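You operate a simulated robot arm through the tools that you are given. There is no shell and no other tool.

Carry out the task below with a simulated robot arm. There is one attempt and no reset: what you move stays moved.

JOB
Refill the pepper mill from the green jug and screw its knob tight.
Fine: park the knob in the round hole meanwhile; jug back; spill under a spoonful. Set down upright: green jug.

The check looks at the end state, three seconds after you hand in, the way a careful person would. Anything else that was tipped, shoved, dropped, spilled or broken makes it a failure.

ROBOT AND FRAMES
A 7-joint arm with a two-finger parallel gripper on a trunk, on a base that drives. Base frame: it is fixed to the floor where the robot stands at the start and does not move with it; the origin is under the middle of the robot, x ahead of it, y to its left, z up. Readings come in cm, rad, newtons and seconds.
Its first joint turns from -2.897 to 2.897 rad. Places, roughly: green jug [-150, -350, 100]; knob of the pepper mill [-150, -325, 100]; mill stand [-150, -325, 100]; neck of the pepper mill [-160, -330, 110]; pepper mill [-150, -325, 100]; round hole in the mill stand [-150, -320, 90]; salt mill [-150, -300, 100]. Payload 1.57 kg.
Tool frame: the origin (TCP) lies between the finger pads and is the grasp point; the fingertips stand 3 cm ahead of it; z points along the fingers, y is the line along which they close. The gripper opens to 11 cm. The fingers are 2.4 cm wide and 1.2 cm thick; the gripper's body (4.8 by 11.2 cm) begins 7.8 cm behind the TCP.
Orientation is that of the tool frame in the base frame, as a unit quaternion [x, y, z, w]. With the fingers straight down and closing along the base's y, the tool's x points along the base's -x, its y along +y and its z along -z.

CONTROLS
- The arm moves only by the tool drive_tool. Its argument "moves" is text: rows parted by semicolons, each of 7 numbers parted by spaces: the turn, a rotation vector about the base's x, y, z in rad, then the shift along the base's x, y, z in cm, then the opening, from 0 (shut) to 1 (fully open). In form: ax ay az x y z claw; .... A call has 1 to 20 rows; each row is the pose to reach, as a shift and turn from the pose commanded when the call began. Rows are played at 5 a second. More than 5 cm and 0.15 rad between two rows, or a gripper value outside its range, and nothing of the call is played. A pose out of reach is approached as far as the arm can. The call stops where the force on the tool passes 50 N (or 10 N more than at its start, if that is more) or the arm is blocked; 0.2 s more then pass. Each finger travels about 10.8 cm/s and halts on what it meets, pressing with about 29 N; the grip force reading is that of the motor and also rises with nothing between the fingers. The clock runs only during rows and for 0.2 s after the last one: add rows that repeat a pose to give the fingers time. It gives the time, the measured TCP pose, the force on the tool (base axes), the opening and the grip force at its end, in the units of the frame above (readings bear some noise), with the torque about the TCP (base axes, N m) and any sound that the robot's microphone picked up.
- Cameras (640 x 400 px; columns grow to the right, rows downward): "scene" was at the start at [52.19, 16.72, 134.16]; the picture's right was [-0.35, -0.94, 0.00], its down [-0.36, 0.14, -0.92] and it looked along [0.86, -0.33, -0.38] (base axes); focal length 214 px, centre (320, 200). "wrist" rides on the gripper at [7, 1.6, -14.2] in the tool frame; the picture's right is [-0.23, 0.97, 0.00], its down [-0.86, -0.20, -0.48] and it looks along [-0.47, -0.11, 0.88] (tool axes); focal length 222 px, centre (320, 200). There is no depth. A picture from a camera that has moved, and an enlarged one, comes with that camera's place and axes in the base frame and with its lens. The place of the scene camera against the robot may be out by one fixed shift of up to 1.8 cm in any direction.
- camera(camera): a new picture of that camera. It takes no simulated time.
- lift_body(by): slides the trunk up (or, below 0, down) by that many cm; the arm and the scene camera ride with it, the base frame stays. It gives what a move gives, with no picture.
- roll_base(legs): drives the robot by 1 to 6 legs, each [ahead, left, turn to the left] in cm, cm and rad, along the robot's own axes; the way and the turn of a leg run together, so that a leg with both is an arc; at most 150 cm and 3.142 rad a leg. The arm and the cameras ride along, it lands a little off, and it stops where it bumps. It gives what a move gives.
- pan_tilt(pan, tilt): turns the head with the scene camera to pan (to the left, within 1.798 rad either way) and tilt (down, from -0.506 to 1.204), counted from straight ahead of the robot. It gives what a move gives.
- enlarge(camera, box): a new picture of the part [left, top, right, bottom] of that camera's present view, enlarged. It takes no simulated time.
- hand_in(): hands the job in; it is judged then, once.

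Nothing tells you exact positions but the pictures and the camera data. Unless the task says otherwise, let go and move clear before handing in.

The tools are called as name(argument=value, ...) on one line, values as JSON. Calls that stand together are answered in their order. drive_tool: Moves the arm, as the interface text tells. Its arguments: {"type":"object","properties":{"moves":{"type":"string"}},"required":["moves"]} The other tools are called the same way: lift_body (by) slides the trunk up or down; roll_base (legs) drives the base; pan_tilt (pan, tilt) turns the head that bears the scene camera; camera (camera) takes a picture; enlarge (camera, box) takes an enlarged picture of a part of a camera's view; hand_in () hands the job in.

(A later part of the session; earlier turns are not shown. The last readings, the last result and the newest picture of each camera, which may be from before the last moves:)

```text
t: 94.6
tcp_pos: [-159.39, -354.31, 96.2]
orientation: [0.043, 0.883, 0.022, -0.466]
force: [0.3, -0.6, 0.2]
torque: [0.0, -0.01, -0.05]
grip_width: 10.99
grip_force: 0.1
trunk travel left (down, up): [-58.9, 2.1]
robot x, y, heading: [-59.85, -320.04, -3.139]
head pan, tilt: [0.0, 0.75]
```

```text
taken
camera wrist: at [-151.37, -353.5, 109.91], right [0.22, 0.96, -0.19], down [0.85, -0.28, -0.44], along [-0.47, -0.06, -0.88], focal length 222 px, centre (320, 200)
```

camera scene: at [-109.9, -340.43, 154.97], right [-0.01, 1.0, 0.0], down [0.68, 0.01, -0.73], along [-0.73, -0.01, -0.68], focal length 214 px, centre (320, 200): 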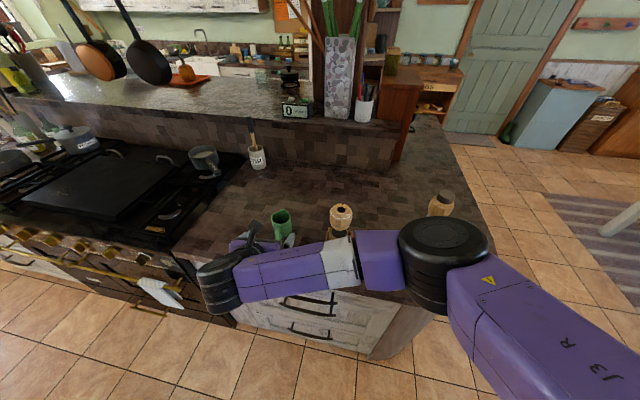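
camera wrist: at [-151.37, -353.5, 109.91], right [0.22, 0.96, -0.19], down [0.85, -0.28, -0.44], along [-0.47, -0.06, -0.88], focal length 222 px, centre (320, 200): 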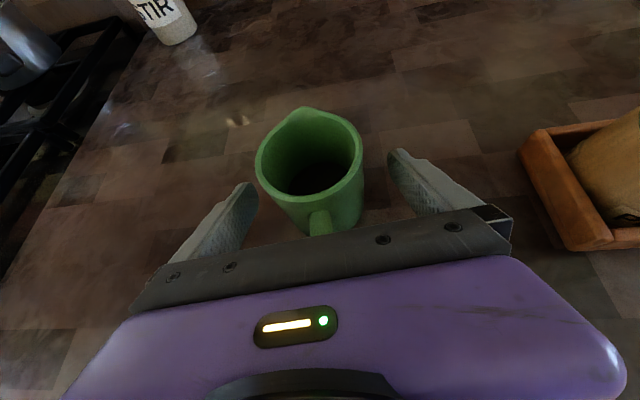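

The jug is roughly half full. I'll close gently on its body at mid-height.

drive_tool(moves="0 0 0 0 0 0 0.85; 0 0 0 0 0 0 0.72; 0 0 0 0 0 0 0.65; 0 0 0 0 0 0 0.6; 0 0 0 0 0 0 0.55; 0 0 0 0 0 0 0.5; 0 0 0 0 0 0 0.45; 0 0 0 0 0 0 0.45; 0 0 0 0 0 0 0.45")

camera(camera="wrist")

```text
t: 96.6
tcp_pos: [-159.28, -354.43, 96.13]
orientation: [0.042, 0.883, 0.023, -0.467]
force: [-0.1, 1.6, 1.2]
torque: [0.03, -0.01, -0.04]
grip_width: 6.5
grip_force: 28.8
trunk travel left (down, up): [-58.9, 2.1]
robot x, y, heading: [-59.85, -320.03, -3.139]
head pan, tilt: [0.0, 0.75]
```

```text
taken
camera wrist: at [-151.36, -353.5, 109.92], right [0.22, 0.96, -0.19], down [0.85, -0.28, -0.44], along [-0.47, -0.06, -0.88], focal length 222 px, centre (320, 200)
```

wrist: 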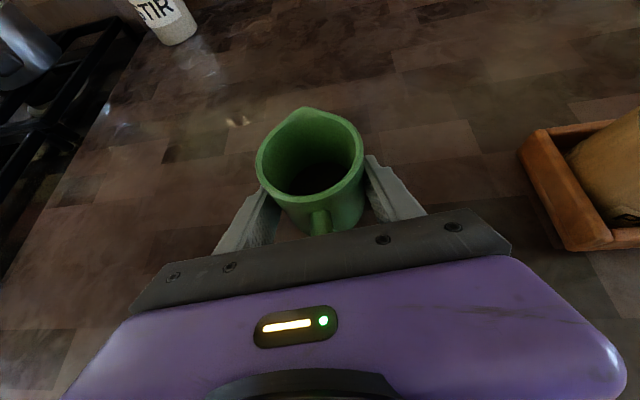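

The jug is gripped (6.5 cm). I'll lift it slowly and straight up.

drive_tool(moves="0 0 0 0 0 0.5 0.45; 0 0 0 0 0 1 0.45; 0 0 0 0 0 1.8 0.45; 0 0 0 0 0 3 0.45; 0 0 0 0 0 4.5 0.45; 0 0 0 0 0 6 0.45; 0 0 0 0 0 8 0.45; 0 0 0 0 0 10 0.45; 0 0 0 0 0 12 0.45; 0 0 0 0 0 14 0.45; 0 0 0 0 0 16 0.45; 0 0 0 0 0 17.5 0.45; 0 0 0 0 0 18.5 0.45; 0 0 0 0 0 19 0.45; 0 0 0 0 0 19 0.45")

camera(camera="wrist")

camera(camera="scene")

```text
t: 99.8
tcp_pos: [-159.2, -354.6, 115.2]
orientation: [0.043, 0.883, 0.023, -0.468]
force: [1.1, 0.6, -1.5]
torque: [-0.04, -0.01, 0.02]
grip_width: 6.51
grip_force: 29.2
trunk travel left (down, up): [-58.9, 2.1]
robot x, y, heading: [-60.19, -320.23, -3.134]
head pan, tilt: [0.0, 0.75]
```

```text
taken
camera wrist: at [-151.3, -353.62, 129.11], right [0.22, 0.96, -0.19], down [0.85, -0.28, -0.44], along [-0.47, -0.06, -0.88], focal length 222 px, centre (320, 200)
```

wrist: 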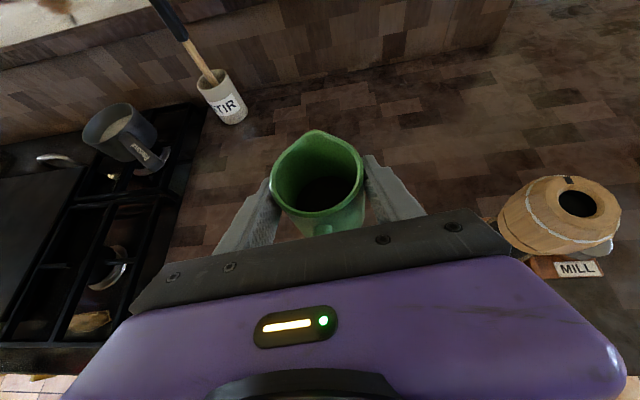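

```text
taken
camera scene: at [-109.91, -340.44, 154.97], right [-0.01, 1.0, 0.0], down [0.68, 0.01, -0.73], along [-0.73, -0.01, -0.68], focal length 214 px, centre (320, 200)
```

scene: 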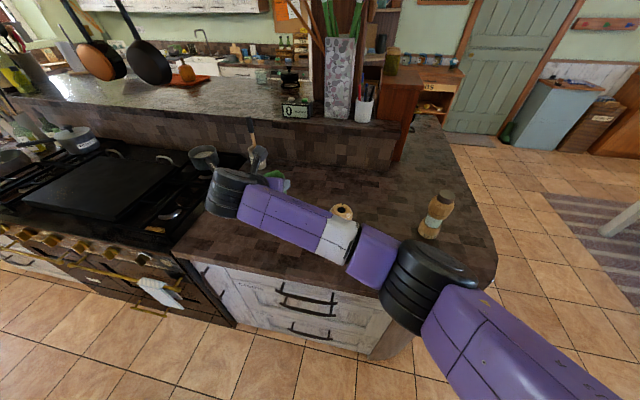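

The jug looks slightly shifted in the grip. I'll zoom to check.

enlarge(camera="wrist", box=[230, 110, 420, 250])

enlarge(camera="scene", box=[210, 150, 370, 250])

```text
2.86 times, centred on (325, 180) of wrist
camera zoom: at [-151.3, -353.62, 129.11], right [0.22, 0.96, -0.19], down [0.85, -0.28, -0.44], along [-0.47, -0.06, -0.88], focal length 635 px, centre (306, 257)
```

zoom: 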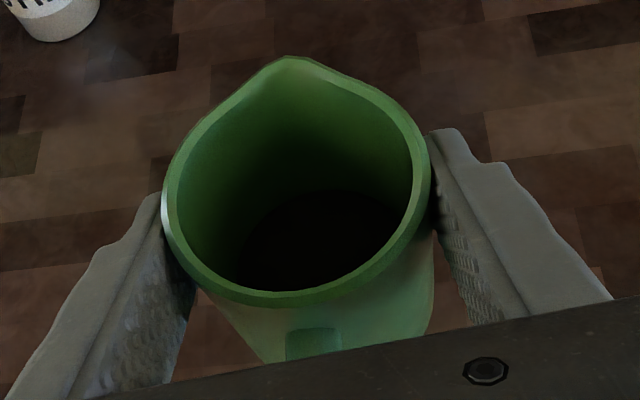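

```text
4.00 times, centred on (290, 200) of scene
camera zoom: at [-109.91, -340.44, 154.97], right [-0.01, 1.0, 0.0], down [0.68, 0.01, -0.73], along [-0.73, -0.01, -0.68], focal length 858 px, centre (440, 200)
```

zoom: 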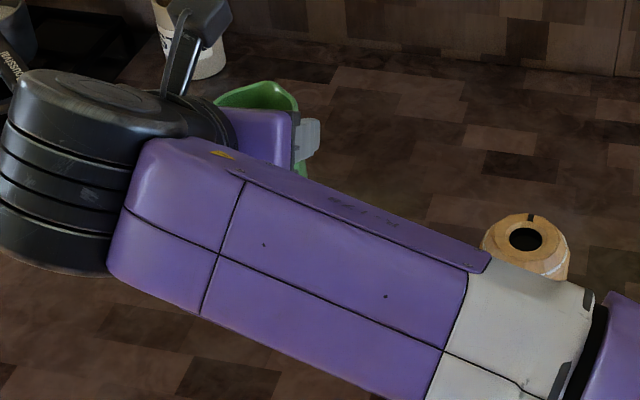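

The jug has slid down about 1.5 cm relative to the fingers. I'll hold still and check whether it's still slipping.

drive_tool(moves="0 0 0 0 0 0 0.4; 0 0 0 0 0 0 0.4; 0 0 0 0 0 0 0.4; 0 0 0 0 0 0 0.4; 0 0 0 0 0 0 0.4; 0 0 0 0 0 0 0.4; 0 0 0 0 0 0 0.4; 0 0 0 0 0 0 0.4; 0 0 0 0 0 0 0.4; 0 0 0 0 0 0 0.4")

enlarge(camera="wrist", box=[230, 110, 420, 250])

```text
t: 102.0
tcp_pos: [-159.32, -354.41, 115.06]
orientation: [0.044, 0.883, 0.024, -0.467]
force: [0.0, 0.2, -0.9]
torque: [-0.03, -0.03, 0.02]
grip_width: 6.49
grip_force: 29.2
trunk travel left (down, up): [-58.9, 2.1]
robot x, y, heading: [-59.92, -320.12, -3.134]
head pan, tilt: [0.0, 0.75]
```

```text
2.86 times, centred on (325, 180) of wrist
camera zoom: at [-151.3, -353.62, 129.09], right [0.22, 0.96, -0.19], down [0.85, -0.28, -0.44], along [-0.47, -0.06, -0.88], focal length 635 px, centre (306, 257)
```

zoom: 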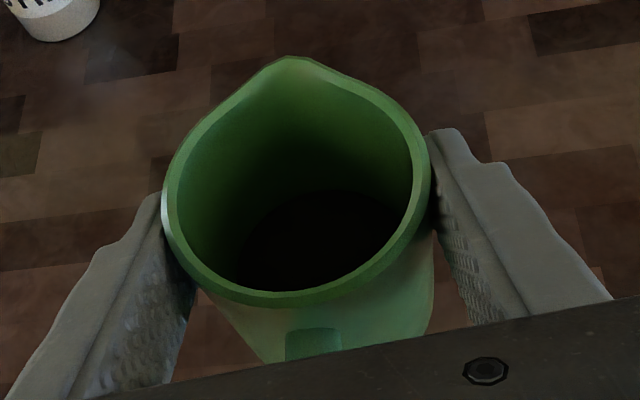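

It's stable now, upright with the rim about 2.2 cm above the TCP. I'll rotate the hold about the vertical so the spout faces +y, which makes pouring into the mill comfortable for the arm, while retracting a bit.

drive_tool(moves="0 0 -0.06 1 0.6 0.3 0.4; 0 0 -0.15 2.4 1.4 0.8 0.4; 0 0 -0.27 4.2 2.4 1.2 0.4; 0 0 -0.39 6 3.5 1.7 0.4; 0 0 -0.51 7.8 4.6 2.2 0.4; 0 0 -0.63 9.6 5.7 2.6 0.4; 0 0 -0.75 11.4 6.8 3 0.4; 0 0 -0.87 13.2 7.8 3.4 0.4; 0 0 -0.99 15 8.9 3.8 0.4; 0 0 -1.11 16.8 9.9 4.2 0.4; 0 0 -1.23 18.5 10.9 4.5 0.4; 0 0 -1.35 20 11.7 4.8 0.4; 0 0 -1.42 21 12.3 5 0.4; 0 0 -1.47 21.3 12.5 5 0.4; 0 0 -1.47 21.3 12.5 5 0.4; 0 0 -1.47 21.3 12.5 5 0.4")

enlarge(camera="wrist", box=[230, 110, 420, 250])

camera(camera="scene")

```text
t: 105.4
tcp_pos: [-138.22, -341.48, 119.69]
orientation: [0.623, 0.626, 0.33, -0.333]
force: [-0.7, 2.3, -4.5]
torque: [0.11, -0.1, -0.09]
grip_width: 6.44
grip_force: 28.9
out of reach, approached as far as the arm can: row 6, 7, 8, 9, 10, 11, 12
trunk travel left (down, up): [-58.9, 2.1]
robot x, y, heading: [-59.76, -319.84, -3.132]
head pan, tilt: [0.0, 0.75]
```

```text
2.86 times, centred on (325, 180) of wrist
camera zoom: at [-136.48, -349.29, 133.57], right [0.97, -0.12, -0.19], down [-0.19, -0.88, -0.44], along [-0.11, 0.47, -0.88], focal length 635 px, centre (306, 257)
```

zoom: 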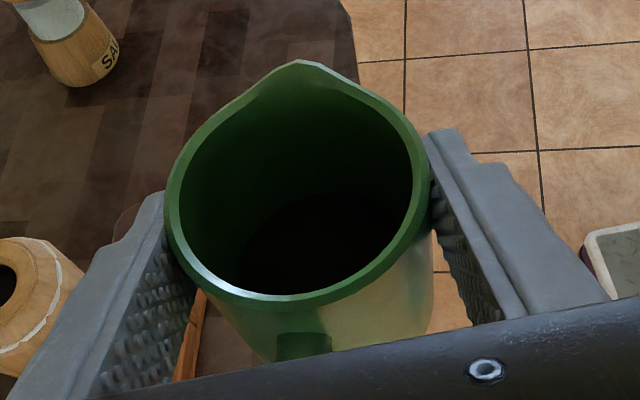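

```text
taken
camera scene: at [-110.02, -340.44, 154.91], right [-0.01, 1.0, 0.0], down [0.68, 0.01, -0.73], along [-0.73, -0.01, -0.68], focal length 214 px, centre (320, 200)
```

scene: 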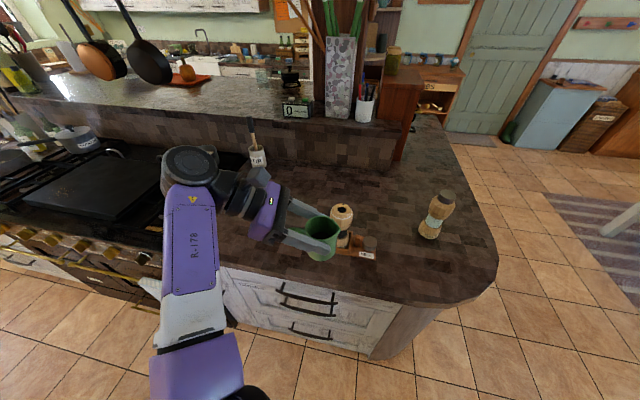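

The jug now faces +y and the arm posture is comfortable. I'll drive forward about 15 cm to bring it beside the mill.

roll_base(legs=[[15, 0, 0]])

pan_tilt(pan=-0.1, tilt=0.95)

camera(camera="scene")

camera(camera="wrist")

```text
t: 106.8
tcp_pos: [-153.53, -341.3, 119.77]
orientation: [0.625, 0.626, 0.33, -0.33]
force: [-0.5, 0.2, -1.1]
torque: [0.0, -0.01, 0.01]
grip_width: 6.43
grip_force: 28.7
trunk travel left (down, up): [-58.9, 2.1]
robot x, y, heading: [-75.23, -319.95, -3.136]
head pan, tilt: [0.0, 0.75]
```

```text
t: 107.5
tcp_pos: [-153.55, -341.08, 119.85]
orientation: [0.625, 0.625, 0.331, -0.331]
force: [-0.1, 0.3, -2.8]
torque: [0.01, -0.01, 0.02]
grip_width: 6.44
grip_force: 29.5
trunk travel left (down, up): [-58.9, 2.1]
robot x, y, heading: [-75.22, -320.02, -3.141]
head pan, tilt: [-0.099, 0.949]
```

```text
taken
camera scene: at [-124.2, -339.59, 153.43], right [0.1, 1.0, 0.0], down [0.81, -0.08, -0.58], along [-0.58, 0.06, -0.81], focal length 214 px, centre (320, 200)
```

scene: 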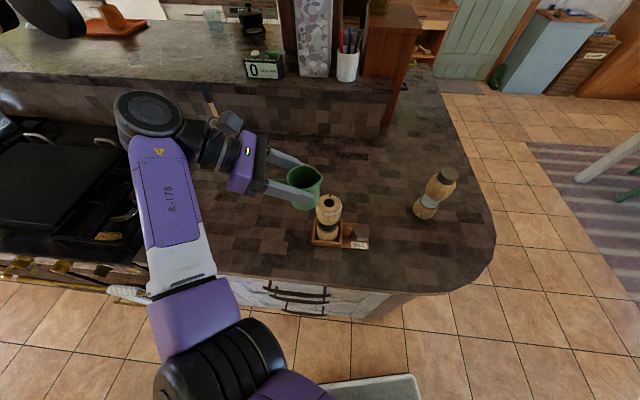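

```text
taken
camera wrist: at [-151.81, -348.95, 133.62], right [0.97, -0.13, -0.19], down [-0.2, -0.88, -0.44], along [-0.11, 0.46, -0.88], focal length 222 px, centre (320, 200)
```

wrist: 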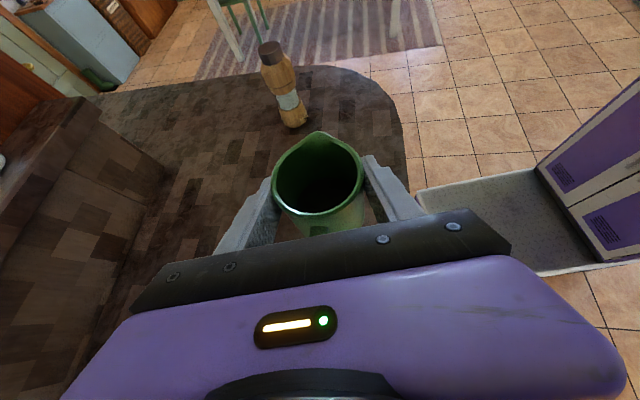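

enlarge(camera="scene", box=[240, 140, 380, 260])

enlarge(camera="scene", box=[300, 180, 380, 250])

```text
3.33 times, centred on (310, 200) of scene
camera zoom: at [-124.2, -339.59, 153.43], right [0.1, 1.0, 0.0], down [0.81, -0.08, -0.58], along [-0.58, 0.06, -0.81], focal length 715 px, centre (353, 200)
```

zoom: 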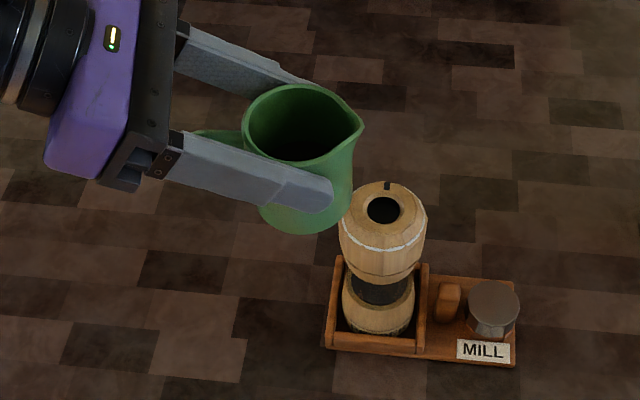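

```text
5.71 times, centred on (340, 215) of scene
camera zoom: at [-124.2, -339.59, 153.43], right [0.1, 1.0, 0.0], down [0.81, -0.08, -0.58], along [-0.58, 0.06, -0.81], focal length 1226 px, centre (206, 114)
```

zoom: 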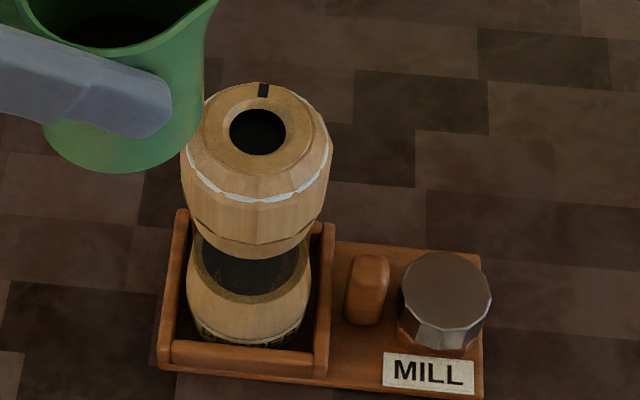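

The spout tip is at about (-153, -336, 121). I'll start tilting with the spout held just short of the mill, and check the grip at 0.5 rad.

drive_tool(moves="-0.05 0 0 -0.5 -0.4 -0.5 0.4; -0.13 0 0 -1 -0.8 -1.2 0.4; -0.23 0 0 -1.4 -1.2 -2 0.4; -0.33 0 0 -1.8 -1.5 -3 0.4; -0.42 0 0 -1.95 -1.77 -3.8 0.4; -0.5 0 0 -1.95 -1.77 -4.16 0.4; -0.5 0 0 -1.95 -1.77 -4.16 0.4; -0.5 0 0 -1.95 -1.77 -4.16 0.4")

enlarge(camera="scene", box=[240, 140, 380, 260])

camera(camera="wrist")

```text
t: 109.3
tcp_pos: [-155.45, -342.97, 115.68]
orientation: [0.688, 0.687, 0.165, -0.165]
force: [-0.3, 0.4, -1.7]
torque: [0.04, 0.01, 0.01]
grip_width: 6.45
grip_force: 28.5
trunk travel left (down, up): [-58.9, 2.1]
robot x, y, heading: [-75.31, -320.21, -3.139]
head pan, tilt: [-0.099, 0.949]
```

```text
3.33 times, centred on (310, 200) of scene
camera zoom: at [-124.2, -339.59, 153.42], right [0.1, 1.0, 0.0], down [0.81, -0.08, -0.58], along [-0.58, 0.06, -0.81], focal length 715 px, centre (353, 200)
```

zoom: 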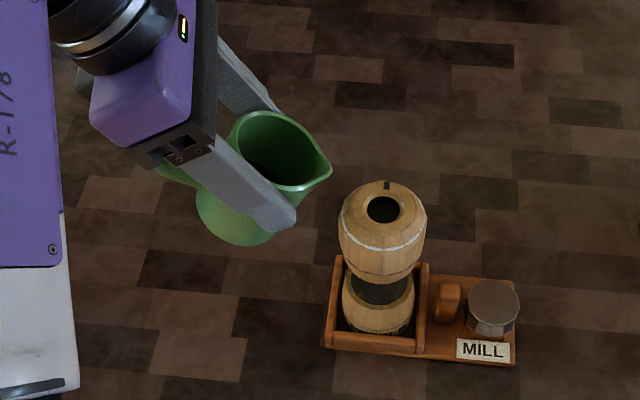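

```text
taken
camera wrist: at [-153.76, -343.16, 131.57], right [0.97, -0.2, -0.1], down [-0.2, -0.98, 0.04], along [-0.11, -0.02, -0.99], focal length 222 px, centre (320, 200)
```

wrist: 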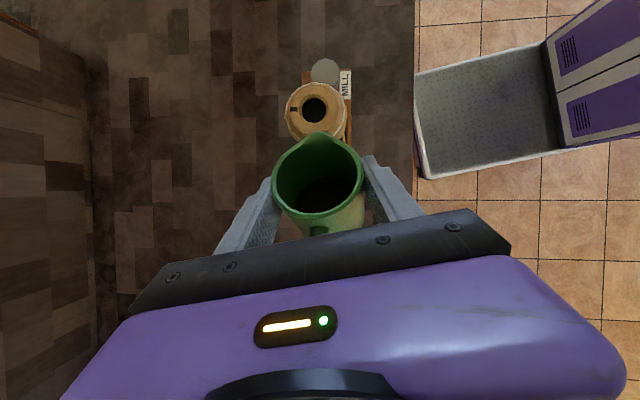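

The wrist camera now sees both the spout and the neck hole from above. I'll zoom for alignment.

enlarge(camera="wrist", box=[250, 70, 400, 210])

```text
2.86 times, centred on (325, 140) of wrist
camera zoom: at [-153.76, -343.16, 131.57], right [0.97, -0.2, -0.1], down [-0.2, -0.98, 0.04], along [-0.11, -0.02, -0.99], focal length 635 px, centre (306, 371)
```

zoom: 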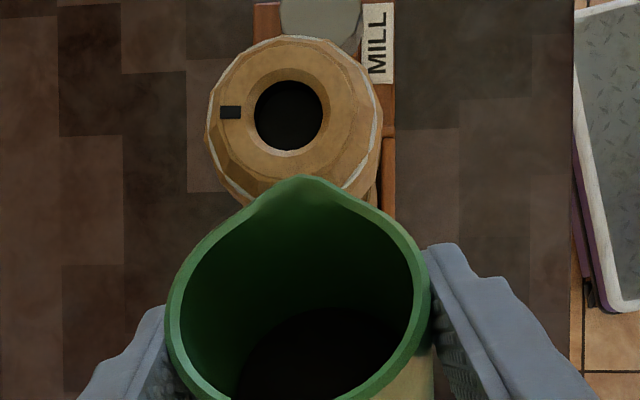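

Hole centre is (-155.04, -334.6); spout tip agrees with my model. I'll bring the spout over the hole while tilting to about 0.9 rad.

drive_tool(moves="-0.06 0 0 -0.05 0.6 -0.1 0.4; -0.12 0 0 -0.1 1.3 -0.2 0.4; -0.19 0 0 -0.15 2.1 -0.3 0.4; -0.25 0 0 -0.2 2.95 -0.35 0.4; -0.32 0 0 -0.2 3.3 -0.45 0.4; -0.4 0 0 -0.2 3.72 -0.6 0.4; -0.4 0 0 -0.2 3.72 -0.6 0.4")

enlarge(camera="wrist", box=[250, 70, 400, 210])

enlarge(camera="scene", box=[260, 160, 380, 260])

```text
t: 110.9
tcp_pos: [-155.67, -339.24, 115.14]
orientation: [0.706, 0.707, 0.025, -0.025]
force: [-0.1, 0.0, -2.1]
torque: [0.05, 0.0, -0.01]
grip_width: 6.4
grip_force: 29.3
trunk travel left (down, up): [-58.9, 2.1]
robot x, y, heading: [-75.72, -320.1, -3.138]
head pan, tilt: [-0.099, 0.949]
```

```text
2.86 times, centred on (325, 140) of wrist
camera zoom: at [-154.01, -333.28, 129.88], right [0.97, -0.23, -0.02], down [-0.2, -0.89, 0.42], along [-0.11, -0.4, -0.91], focal length 635 px, centre (306, 371)
```

zoom: 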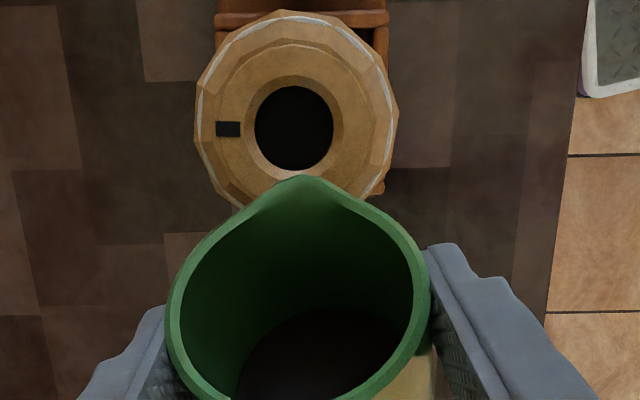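

```text
4.00 times, centred on (320, 210) of scene
camera zoom: at [-124.2, -339.59, 153.42], right [0.1, 1.0, 0.0], down [0.81, -0.08, -0.58], along [-0.58, 0.06, -0.81], focal length 858 px, centre (320, 160)
```

zoom: 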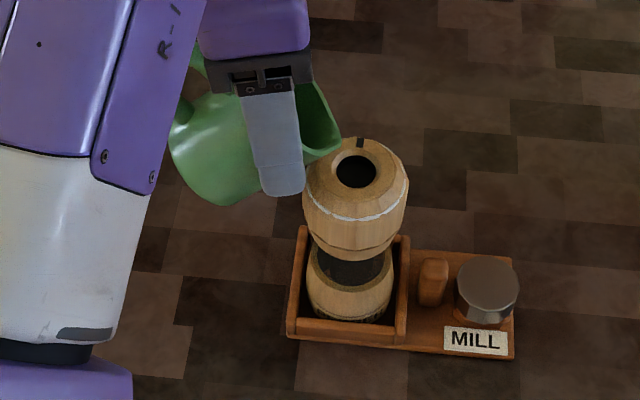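

The spout tip is right at the hole's edge and aligned in x. Pepper hasn't started flowing; I'll tilt further slowly while holding the spout tip over the hole.

drive_tool(moves="-0.05 0 0 0 0.3 0.09 0.4; -0.1 0 0 0 0.61 0.17 0.4; -0.15 0 0 0 0.91 0.26 0.4; -0.15 0 0 0 0.91 0.26 0.4; -0.15 0 0 0 0.91 0.26 0.4")

enlarge(camera="wrist", box=[250, 70, 400, 210])

enlarge(camera="scene", box=[310, 180, 370, 240])

```text
t: 112.1
tcp_pos: [-155.8, -338.33, 115.21]
orientation: [0.707, 0.706, -0.028, 0.027]
force: [0.3, 0.4, -1.4]
torque: [0.06, 0.0, 0.01]
grip_width: 6.44
grip_force: 28.9
trunk travel left (down, up): [-58.9, 2.1]
robot x, y, heading: [-75.0, -320.01, -3.136]
head pan, tilt: [-0.099, 0.949]
```

```text
2.86 times, centred on (325, 140) of wrist
camera zoom: at [-154.06, -330.27, 128.96], right [0.97, -0.23, 0.02], down [-0.2, -0.81, 0.54], along [-0.11, -0.53, -0.84], focal length 635 px, centre (306, 371)
```

zoom: 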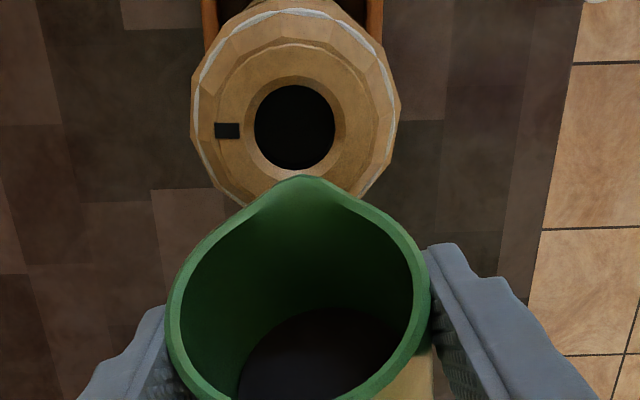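

```text
6.67 times, centred on (340, 210) of scene
camera zoom: at [-124.2, -339.59, 153.42], right [0.1, 1.0, 0.0], down [0.81, -0.08, -0.58], along [-0.58, 0.06, -0.81], focal length 1430 px, centre (187, 133)
```

zoom: 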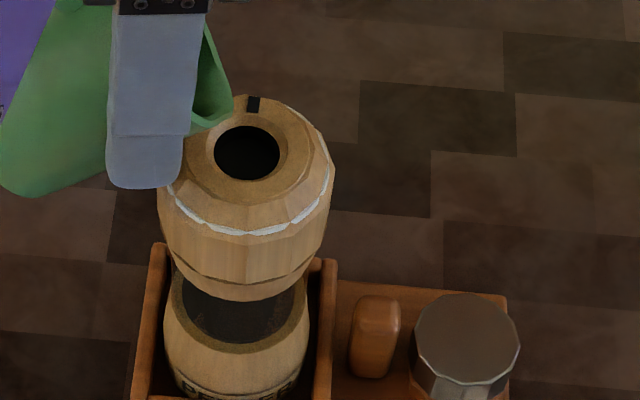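

drive_tool(moves="-0.05 0 0 0 0.22 0.06 0.4; -0.1 0 0 0 0.43 0.11 0.4; -0.15 0 0 0 0.64 0.16 0.4; -0.15 0 0 0 0.64 0.16 0.4; -0.15 0 0 0 0.64 0.16 0.4; -0.15 0 0 0 0.64 0.16 0.4")

enlarge(camera="wrist", box=[250, 70, 400, 210])

enlarge(camera="scene", box=[310, 180, 370, 240])

```text
t: 113.5
tcp_pos: [-155.62, -337.64, 115.41]
orientation: [0.702, 0.703, -0.081, 0.08]
force: [0.0, 0.0, -1.9]
torque: [0.07, 0.01, 0.0]
grip_width: 6.44
grip_force: 28.6
trunk travel left (down, up): [-58.9, 2.1]
robot x, y, heading: [-75.19, -320.28, -3.138]
head pan, tilt: [-0.099, 0.949]
```

```text
2.86 times, centred on (325, 140) of wrist
camera zoom: at [-153.97, -327.71, 127.72], right [0.97, -0.22, 0.05], down [-0.2, -0.72, 0.66], along [-0.11, -0.65, -0.75], focal length 635 px, centre (306, 371)
```

zoom: 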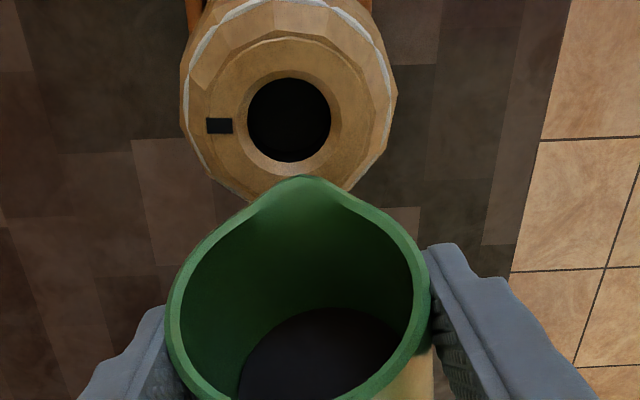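

```text
6.67 times, centred on (340, 210) of scene
camera zoom: at [-124.2, -339.59, 153.42], right [0.1, 1.0, 0.0], down [0.81, -0.08, -0.58], along [-0.58, 0.06, -0.81], focal length 1430 px, centre (187, 133)
```

zoom: 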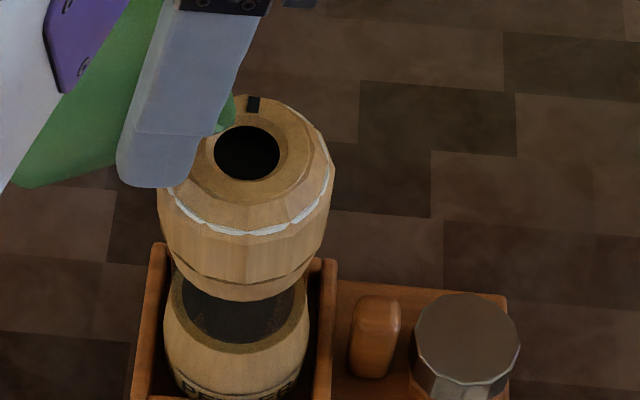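

No flow yet; continuing to 1.35 rad.

drive_tool(moves="-0.05 0 0 -0.05 0.24 0.06 0.4; -0.1 0 0 -0.1 0.47 0.11 0.4; -0.15 0 0 -0.1 0.70 0.16 0.4; -0.15 0 0 -0.1 0.70 0.16 0.4; -0.15 0 0 -0.1 0.70 0.16 0.4; -0.15 0 0 -0.1 0.70 0.16 0.4")

enlarge(camera="wrist", box=[250, 70, 400, 210])

enlarge(camera="scene", box=[310, 180, 370, 240])

```text
t: 114.9
tcp_pos: [-155.92, -336.97, 115.46]
orientation: [0.694, 0.695, -0.133, 0.134]
force: [-0.6, 0.6, -1.9]
torque: [0.03, 0.02, 0.0]
grip_width: 6.4
grip_force: 29.0
trunk travel left (down, up): [-58.9, 2.1]
robot x, y, heading: [-75.06, -319.91, -3.139]
head pan, tilt: [-0.099, 0.949]
```

```text
2.86 times, centred on (325, 140) of wrist
camera zoom: at [-154.11, -325.34, 126.27], right [0.97, -0.21, 0.08], down [-0.2, -0.62, 0.76], along [-0.11, -0.76, -0.64], focal length 635 px, centre (306, 371)
```

zoom: 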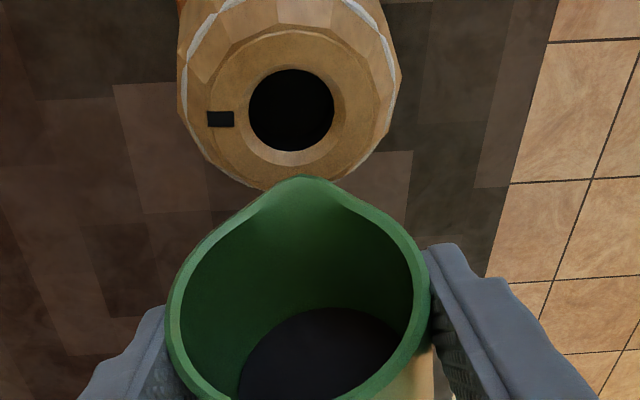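

```text
6.67 times, centred on (340, 210) of scene
camera zoom: at [-124.2, -339.59, 153.42], right [0.1, 1.0, 0.0], down [0.81, -0.08, -0.58], along [-0.58, 0.06, -0.81], focal length 1430 px, centre (187, 133)
```

zoom: 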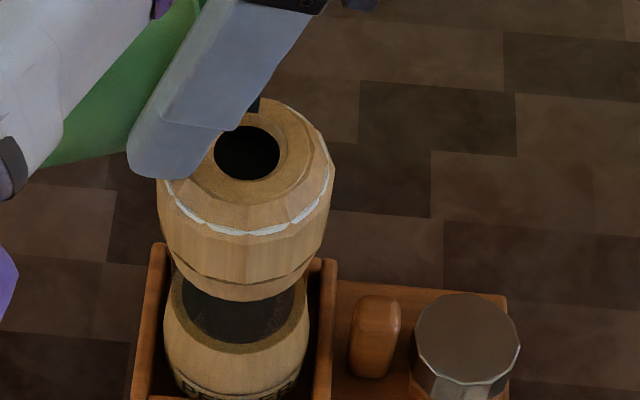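

Still no flow at 77°. I'll move the spout 0.5 cm further over the hole and continue.

drive_tool(moves="-0.05 0 0 0 0.42 0.05 0.4; -0.1 0 0 0 0.84 0.1 0.4; -0.15 0 0 0 1.24 0.15 0.4; -0.15 0 0 0 1.24 0.15 0.4; -0.15 0 0 0 1.24 0.15 0.4; -0.15 0 0 0 1.24 0.15 0.4")

enlarge(camera="wrist", box=[250, 70, 400, 210])

enlarge(camera="scene", box=[310, 180, 370, 240])

```text
t: 116.3
tcp_pos: [-155.85, -335.76, 115.8]
orientation: [0.682, 0.683, -0.184, 0.185]
force: [0.1, 0.1, -1.4]
torque: [0.09, -0.01, 0.01]
grip_width: 6.41
grip_force: 29.4
trunk travel left (down, up): [-58.9, 2.1]
robot x, y, heading: [-74.97, -320.3, -3.133]
head pan, tilt: [-0.099, 0.949]
```

```text
2.86 times, centred on (325, 140) of wrist
camera zoom: at [-154.13, -322.62, 124.67], right [0.97, -0.2, 0.11], down [-0.2, -0.5, 0.84], along [-0.11, -0.84, -0.52], focal length 635 px, centre (306, 371)
```

zoom: 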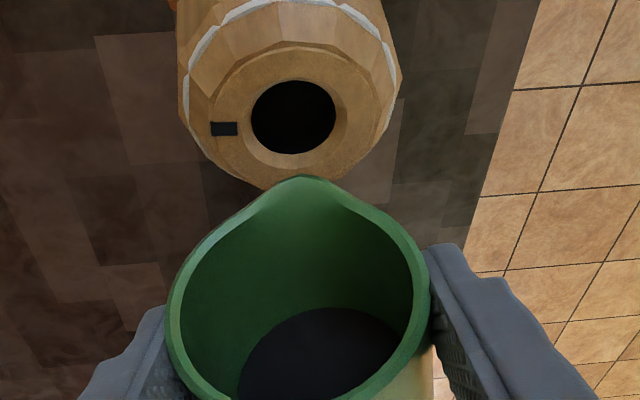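

```text
6.67 times, centred on (340, 210) of scene
camera zoom: at [-124.2, -339.59, 153.42], right [0.1, 1.0, 0.0], down [0.81, -0.08, -0.58], along [-0.58, 0.06, -0.81], focal length 1430 px, centre (187, 133)
```

zoom: 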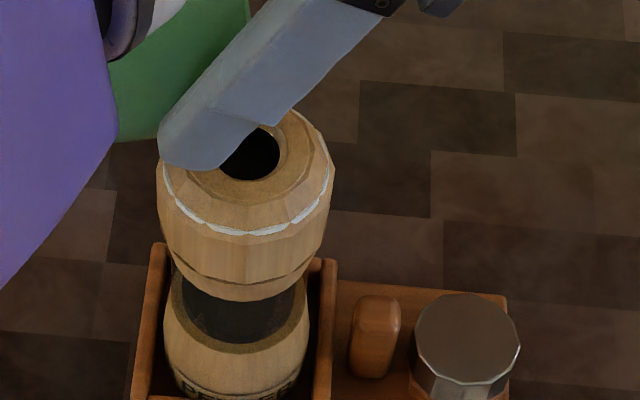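

drive_tool(moves="-0.05 0 0 0 0.26 0.05 0.4; -0.1 0 0 0 0.52 0.1 0.4; -0.15 0 0 0 0.77 0.14 0.4; -0.15 0 0 0 0.77 0.14 0.4; -0.15 0 0 0 0.77 0.14 0.4")

enlarge(camera="wrist", box=[250, 70, 400, 210])

enlarge(camera="scene", box=[310, 180, 370, 240])

```text
t: 117.5
tcp_pos: [-155.79, -334.97, 115.93]
orientation: [0.666, 0.667, -0.236, 0.235]
force: [0.3, -0.8, -0.8]
torque: [0.06, 0.03, 0.0]
grip_width: 6.41
grip_force: 29.3
trunk travel left (down, up): [-58.9, 2.1]
robot x, y, heading: [-75.04, -319.88, -3.139]
head pan, tilt: [-0.099, 0.949]
```

```text
2.86 times, centred on (325, 140) of wrist
camera zoom: at [-154.05, -320.66, 122.64], right [0.97, -0.18, 0.14], down [-0.2, -0.37, 0.91], along [-0.11, -0.91, -0.39], focal length 635 px, centre (306, 371)
```

zoom: 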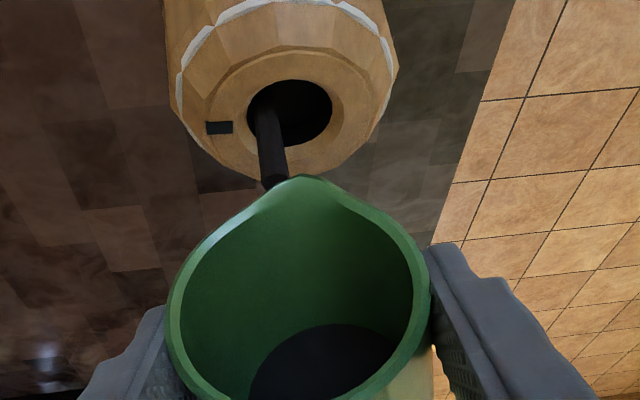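

```text
6.67 times, centred on (340, 210) of scene
camera zoom: at [-124.2, -339.58, 153.42], right [0.1, 1.0, 0.0], down [0.81, -0.08, -0.58], along [-0.58, 0.06, -0.81], focal length 1430 px, centre (187, 133)
```

zoom: 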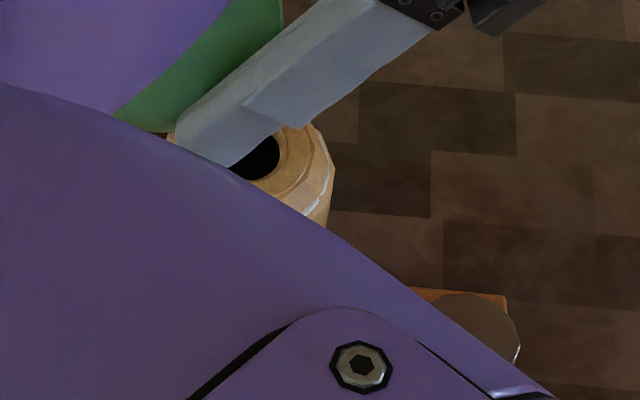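

Pepper is now flowing into the hole, slightly toward its -x side. I'll nudge +x to center the stream and keep holding.

drive_tool(moves="0 0 0 0.3 0 0 0.4; 0 0 0 0.55 0 0 0.4")

enlarge(camera="wrist", box=[250, 70, 400, 210])

camera(camera="scene")

```text
t: 118.1
tcp_pos: [-155.2, -334.74, 115.73]
orientation: [0.668, 0.665, -0.235, 0.235]
force: [0.0, 0.1, -1.3]
torque: [0.05, -0.01, -0.02]
grip_width: 6.42
grip_force: 28.8
trunk travel left (down, up): [-58.9, 2.1]
robot x, y, heading: [-75.36, -319.8, -3.142]
head pan, tilt: [-0.099, 0.949]
```

```text
2.86 times, centred on (325, 140) of wrist
camera zoom: at [-153.5, -320.51, 122.61], right [0.97, -0.18, 0.14], down [-0.2, -0.37, 0.91], along [-0.11, -0.91, -0.39], focal length 635 px, centre (306, 371)
```

zoom: 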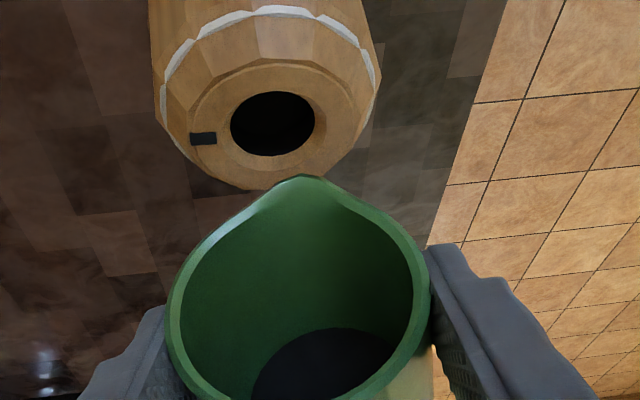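

```text
taken
camera scene: at [-124.2, -339.59, 153.42], right [0.1, 1.0, 0.0], down [0.81, -0.08, -0.58], along [-0.58, 0.06, -0.81], focal length 214 px, centre (320, 200)
```

scene: 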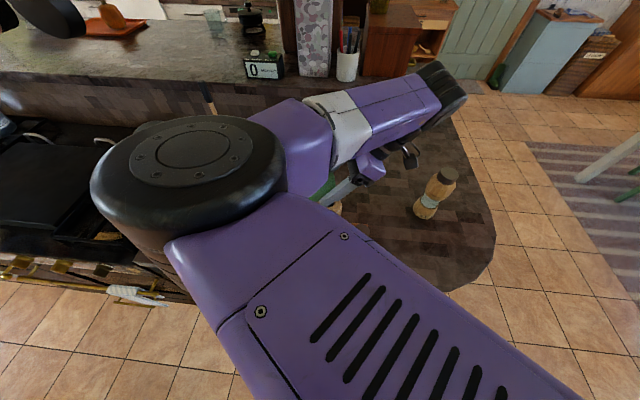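

Flow is quasi-static: it stops until tilted further, and the stream will now be centred. I'll tilt in small increments and watch.

drive_tool(moves="-0.03 0 0 0 0.16 0 0.4; -0.06 0 0 0 0.32 0.01 0.4; -0.06 0 0 0 0.32 0.01 0.4")

enlarge(camera="wrist", box=[250, 70, 400, 210])

```text
t: 118.9
tcp_pos: [-155.18, -334.64, 115.98]
orientation: [0.659, 0.66, -0.256, 0.255]
force: [0.6, 0.5, -1.2]
torque: [0.04, 0.03, -0.01]
grip_width: 6.41
grip_force: 28.9
trunk travel left (down, up): [-58.9, 2.1]
robot x, y, heading: [-74.77, -320.29, -3.137]
head pan, tilt: [-0.099, 0.949]
```

```text
2.86 times, centred on (325, 140) of wrist
camera zoom: at [-153.5, -319.96, 121.85], right [0.97, -0.17, 0.15], down [-0.2, -0.31, 0.93], along [-0.11, -0.94, -0.34], focal length 635 px, centre (306, 371)
```

zoom: 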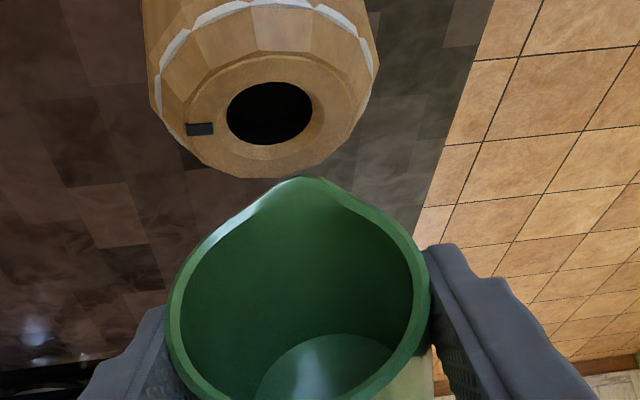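

The jug's green floor is visible, so it's empty; all the pepper has been poured. I'll rotate the jug back upright while lifting away from the mill.

drive_tool(moves="0.1 0 0 0 -0.5 0.4 0.4; 0.24 0 0 0 -1.2 0.8 0.4; 0.38 0 0 0 -2 1.2 0.4; 0.52 0 0 0 -2.8 1.5 0.4; 0.66 0 0 0 -3.5 1.8 0.4; 0.8 0 0 0 -4.2 2.1 0.4; 0.94 0 0 0 -4.8 2.3 0.4; 1.08 0 0 0 -5.3 2.5 0.4; 1.22 0 0 0 -5.8 2.7 0.4; 1.36 0 0 0 -6.1 2.9 0.4; 1.5 0 0 0 -6.3 3.2 0.4; 1.63 0 0 0 -6.4 3.5 0.4; 1.71 0 0 0 -6.4 3.8 0.4; 1.71 0 0 0 -6.4 3.8 0.4; 1.71 0 0 0 -6.4 3.8 0.4")

camera(camera="scene")

enlarge(camera="wrist", box=[230, 110, 420, 250])

enlarge(camera="scene", box=[290, 180, 390, 260])

```text
t: 122.1
tcp_pos: [-155.22, -341.12, 119.64]
orientation: [0.625, 0.626, 0.33, -0.331]
force: [0.5, 0.1, -2.1]
torque: [0.02, 0.02, -0.01]
grip_width: 6.41
grip_force: 29.2
trunk travel left (down, up): [-58.9, 2.1]
robot x, y, heading: [-75.2, -320.36, -3.137]
head pan, tilt: [-0.099, 0.949]
```

```text
taken
camera scene: at [-124.2, -339.6, 153.42], right [0.1, 1.0, 0.0], down [0.81, -0.08, -0.58], along [-0.58, 0.06, -0.81], focal length 214 px, centre (320, 200)
```

scene: 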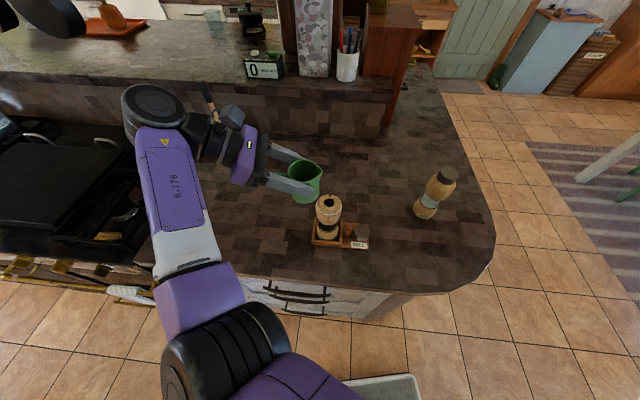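

```text
2.86 times, centred on (325, 180) of wrist
camera zoom: at [-153.53, -348.88, 133.54], right [0.97, -0.13, -0.19], down [-0.2, -0.88, -0.44], along [-0.11, 0.46, -0.88], focal length 635 px, centre (306, 257)
```

zoom: 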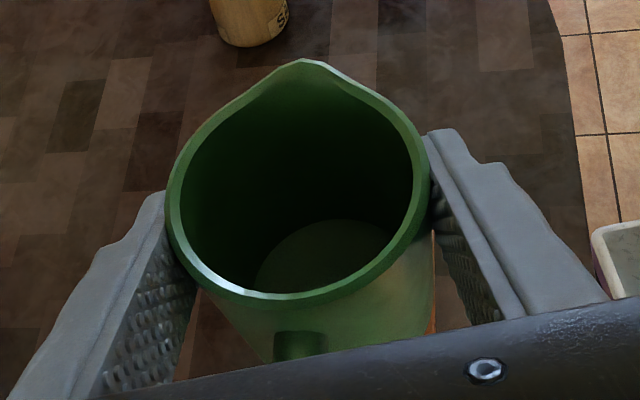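

```text
5.00 times, centred on (340, 220) of scene
camera zoom: at [-124.2, -339.6, 153.42], right [0.1, 1.0, 0.0], down [0.81, -0.08, -0.58], along [-0.58, 0.06, -0.81], focal length 1072 px, centre (220, 100)
```

zoom: 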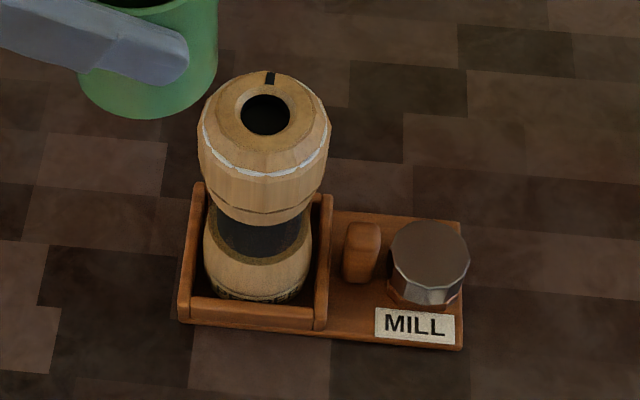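

No spill is visible around the stand. Now I'll return the jug: drive back 15 cm, then rotate it to its original heading.

roll_base(legs=[[-15, 0, 0]])

pan_tilt(pan=0.0, tilt=0.75)

camera(camera="scene")

enlarge(camera="scene", box=[300, 180, 400, 270])

```text
t: 123.5
tcp_pos: [-140.57, -340.72, 119.55]
orientation: [0.626, 0.624, 0.331, -0.329]
force: [-0.7, 0.5, -1.7]
torque: [-0.02, 0.01, -0.02]
grip_width: 6.42
grip_force: 29.1
trunk travel left (down, up): [-58.9, 2.1]
robot x, y, heading: [-60.51, -320.2, 3.142]
head pan, tilt: [-0.099, 0.949]
```

```text
t: 124.2
tcp_pos: [-140.56, -340.66, 119.74]
orientation: [0.626, 0.624, 0.331, -0.329]
force: [0.5, -0.5, -2.0]
torque: [0.0, 0.03, 0.02]
grip_width: 6.41
grip_force: 29.8
trunk travel left (down, up): [-58.9, 2.1]
robot x, y, heading: [-60.29, -320.29, 3.142]
head pan, tilt: [0.0, 0.75]
```

```text
taken
camera scene: at [-110.57, -340.07, 154.97], right [0.0, 1.0, 0.0], down [0.68, 0.0, -0.73], along [-0.73, 0.0, -0.68], focal length 214 px, centre (320, 200)
```

scene: 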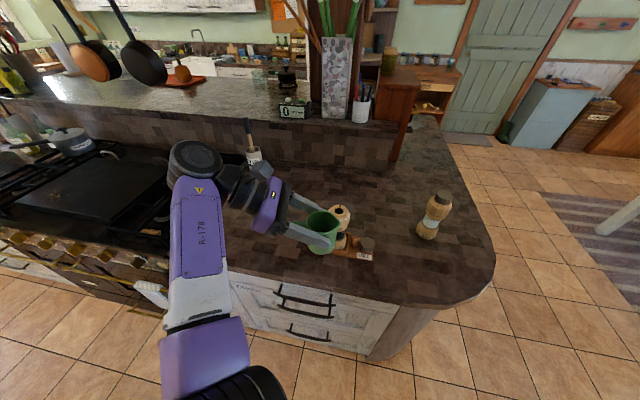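

```text
4.44 times, centred on (350, 225) of scene
camera zoom: at [-110.57, -340.07, 154.97], right [0.0, 1.0, 0.0], down [0.68, 0.0, -0.73], along [-0.73, 0.0, -0.68], focal length 953 px, centre (187, 89)
```

zoom: 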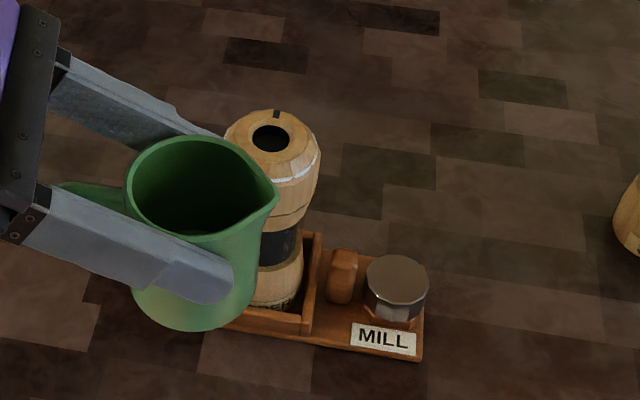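

The glass chamber now shows dark pepper. I'll rotate the jug back so its handle faces +x again.

drive_tool(moves="0 0 0.06 0.2 -0.5 0 0.4; 0 0 0.15 0.5 -1.2 0 0.4; 0 0 0.27 0.8 -2 0 0.4; 0 0 0.39 1 -2.8 0 0.4; 0 0 0.51 1.3 -3.6 0 0.4; 0 0 0.63 1.5 -4.4 0 0.4; 0 0 0.75 1.8 -5.2 0 0.4; 0 0 0.87 2 -6 0 0.4; 0 0 0.99 2 -6.8 0 0.4; 0 0 1.11 2 -7.6 0 0.4; 0 0 1.23 2 -8.4 0 0.4; 0 0 1.35 2 -9.2 0 0.4; 0 0 1.42 2 -9.6 0 0.4; 0 0 1.47 2 -10 0 0.4; 0 0 1.47 2 -10 0 0.4; 0 0 1.47 2 -10 0 0.4")

camera(camera="scene")

camera(camera="wrist")

```text
t: 127.6
tcp_pos: [-138.61, -350.6, 119.72]
orientation: [0.046, 0.883, 0.025, -0.467]
force: [-0.5, 0.2, -1.9]
torque: [-0.01, 0.01, -0.01]
grip_width: 6.39
grip_force: 29.6
trunk travel left (down, up): [-58.9, 2.1]
robot x, y, heading: [-60.29, -320.25, 3.14]
head pan, tilt: [0.0, 0.75]
```

```text
taken
camera scene: at [-110.57, -340.06, 154.97], right [0.0, 1.0, 0.0], down [0.68, 0.0, -0.73], along [-0.73, 0.0, -0.68], focal length 214 px, centre (320, 200)
```

scene: 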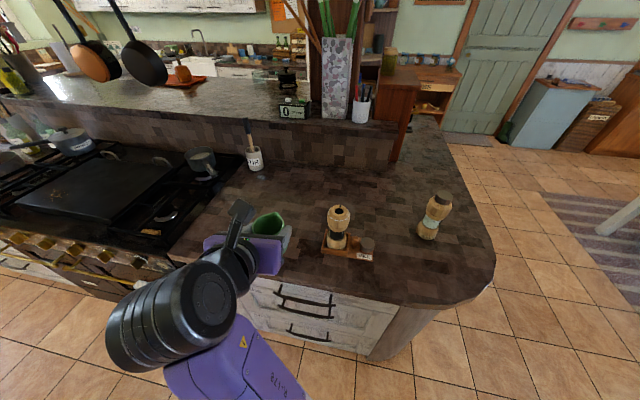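

```text
taken
camera wrist: at [-130.61, -349.91, 133.54], right [0.23, 0.96, -0.19], down [0.85, -0.29, -0.44], along [-0.47, -0.06, -0.88], focal length 222 px, centre (320, 200)
```

wrist: 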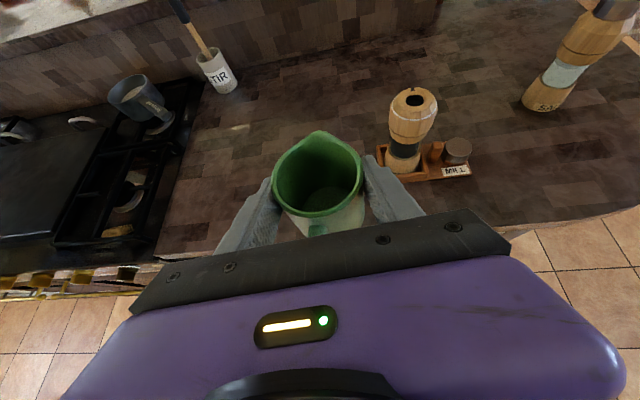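

drive_tool(moves="0 0 0 -1.5 -0.3 -0.3 0.4; 0 0 0 -4 -0.8 -0.8 0.4; 0 0 0 -7 -1.3 -1.4 0.4; 0 0 0 -10 -1.8 -2 0.4; 0 0 0 -13 -2.4 -2.6 0.4; 0 0 0 -16 -3 -3.2 0.4; 0 0 0 -18.5 -3.4 -3.8 0.4; 0 0 0 -20 -3.7 -4 0.4; 0 0 0 -20.2 -3.7 -4 0.4; 0 0 0 -20.2 -3.7 -4 0.4")

camera(camera="scene")

camera(camera="wrist")

```text
t: 129.8
tcp_pos: [-158.84, -354.43, 115.73]
orientation: [0.047, 0.883, 0.025, -0.466]
force: [-0.8, 0.1, -1.6]
torque: [-0.01, 0.01, 0.0]
grip_width: 6.41
grip_force: 29.5
trunk travel left (down, up): [-58.9, 2.1]
robot x, y, heading: [-60.34, -320.09, 3.138]
head pan, tilt: [0.0, 0.75]
```

```text
taken
camera scene: at [-110.57, -340.06, 154.97], right [0.0, 1.0, 0.0], down [0.68, 0.0, -0.73], along [-0.73, 0.0, -0.68], focal length 214 px, centre (320, 200)
```

scene: 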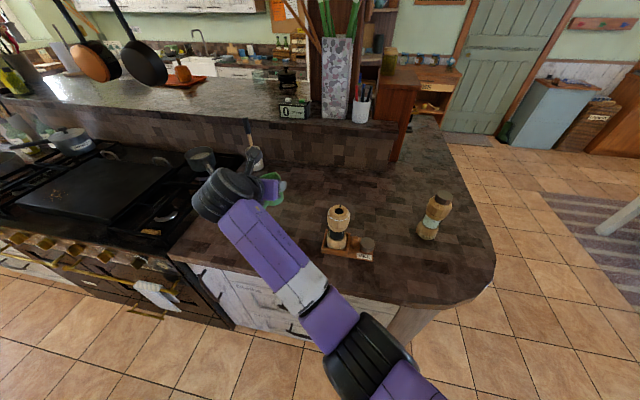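

```text
taken
camera wrist: at [-150.82, -353.71, 129.51], right [0.23, 0.96, -0.19], down [0.85, -0.29, -0.44], along [-0.47, -0.06, -0.88], focal length 222 px, centre (320, 200)
```

wrist: 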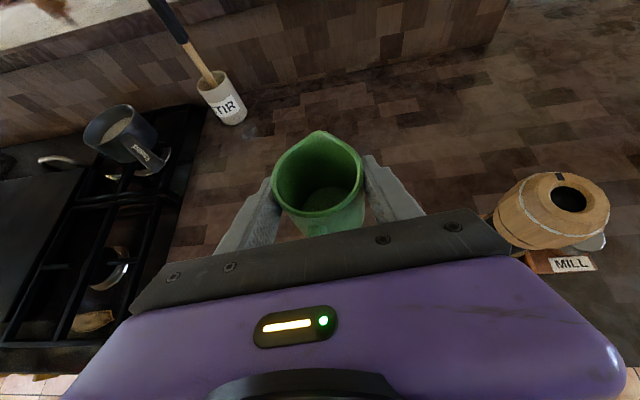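

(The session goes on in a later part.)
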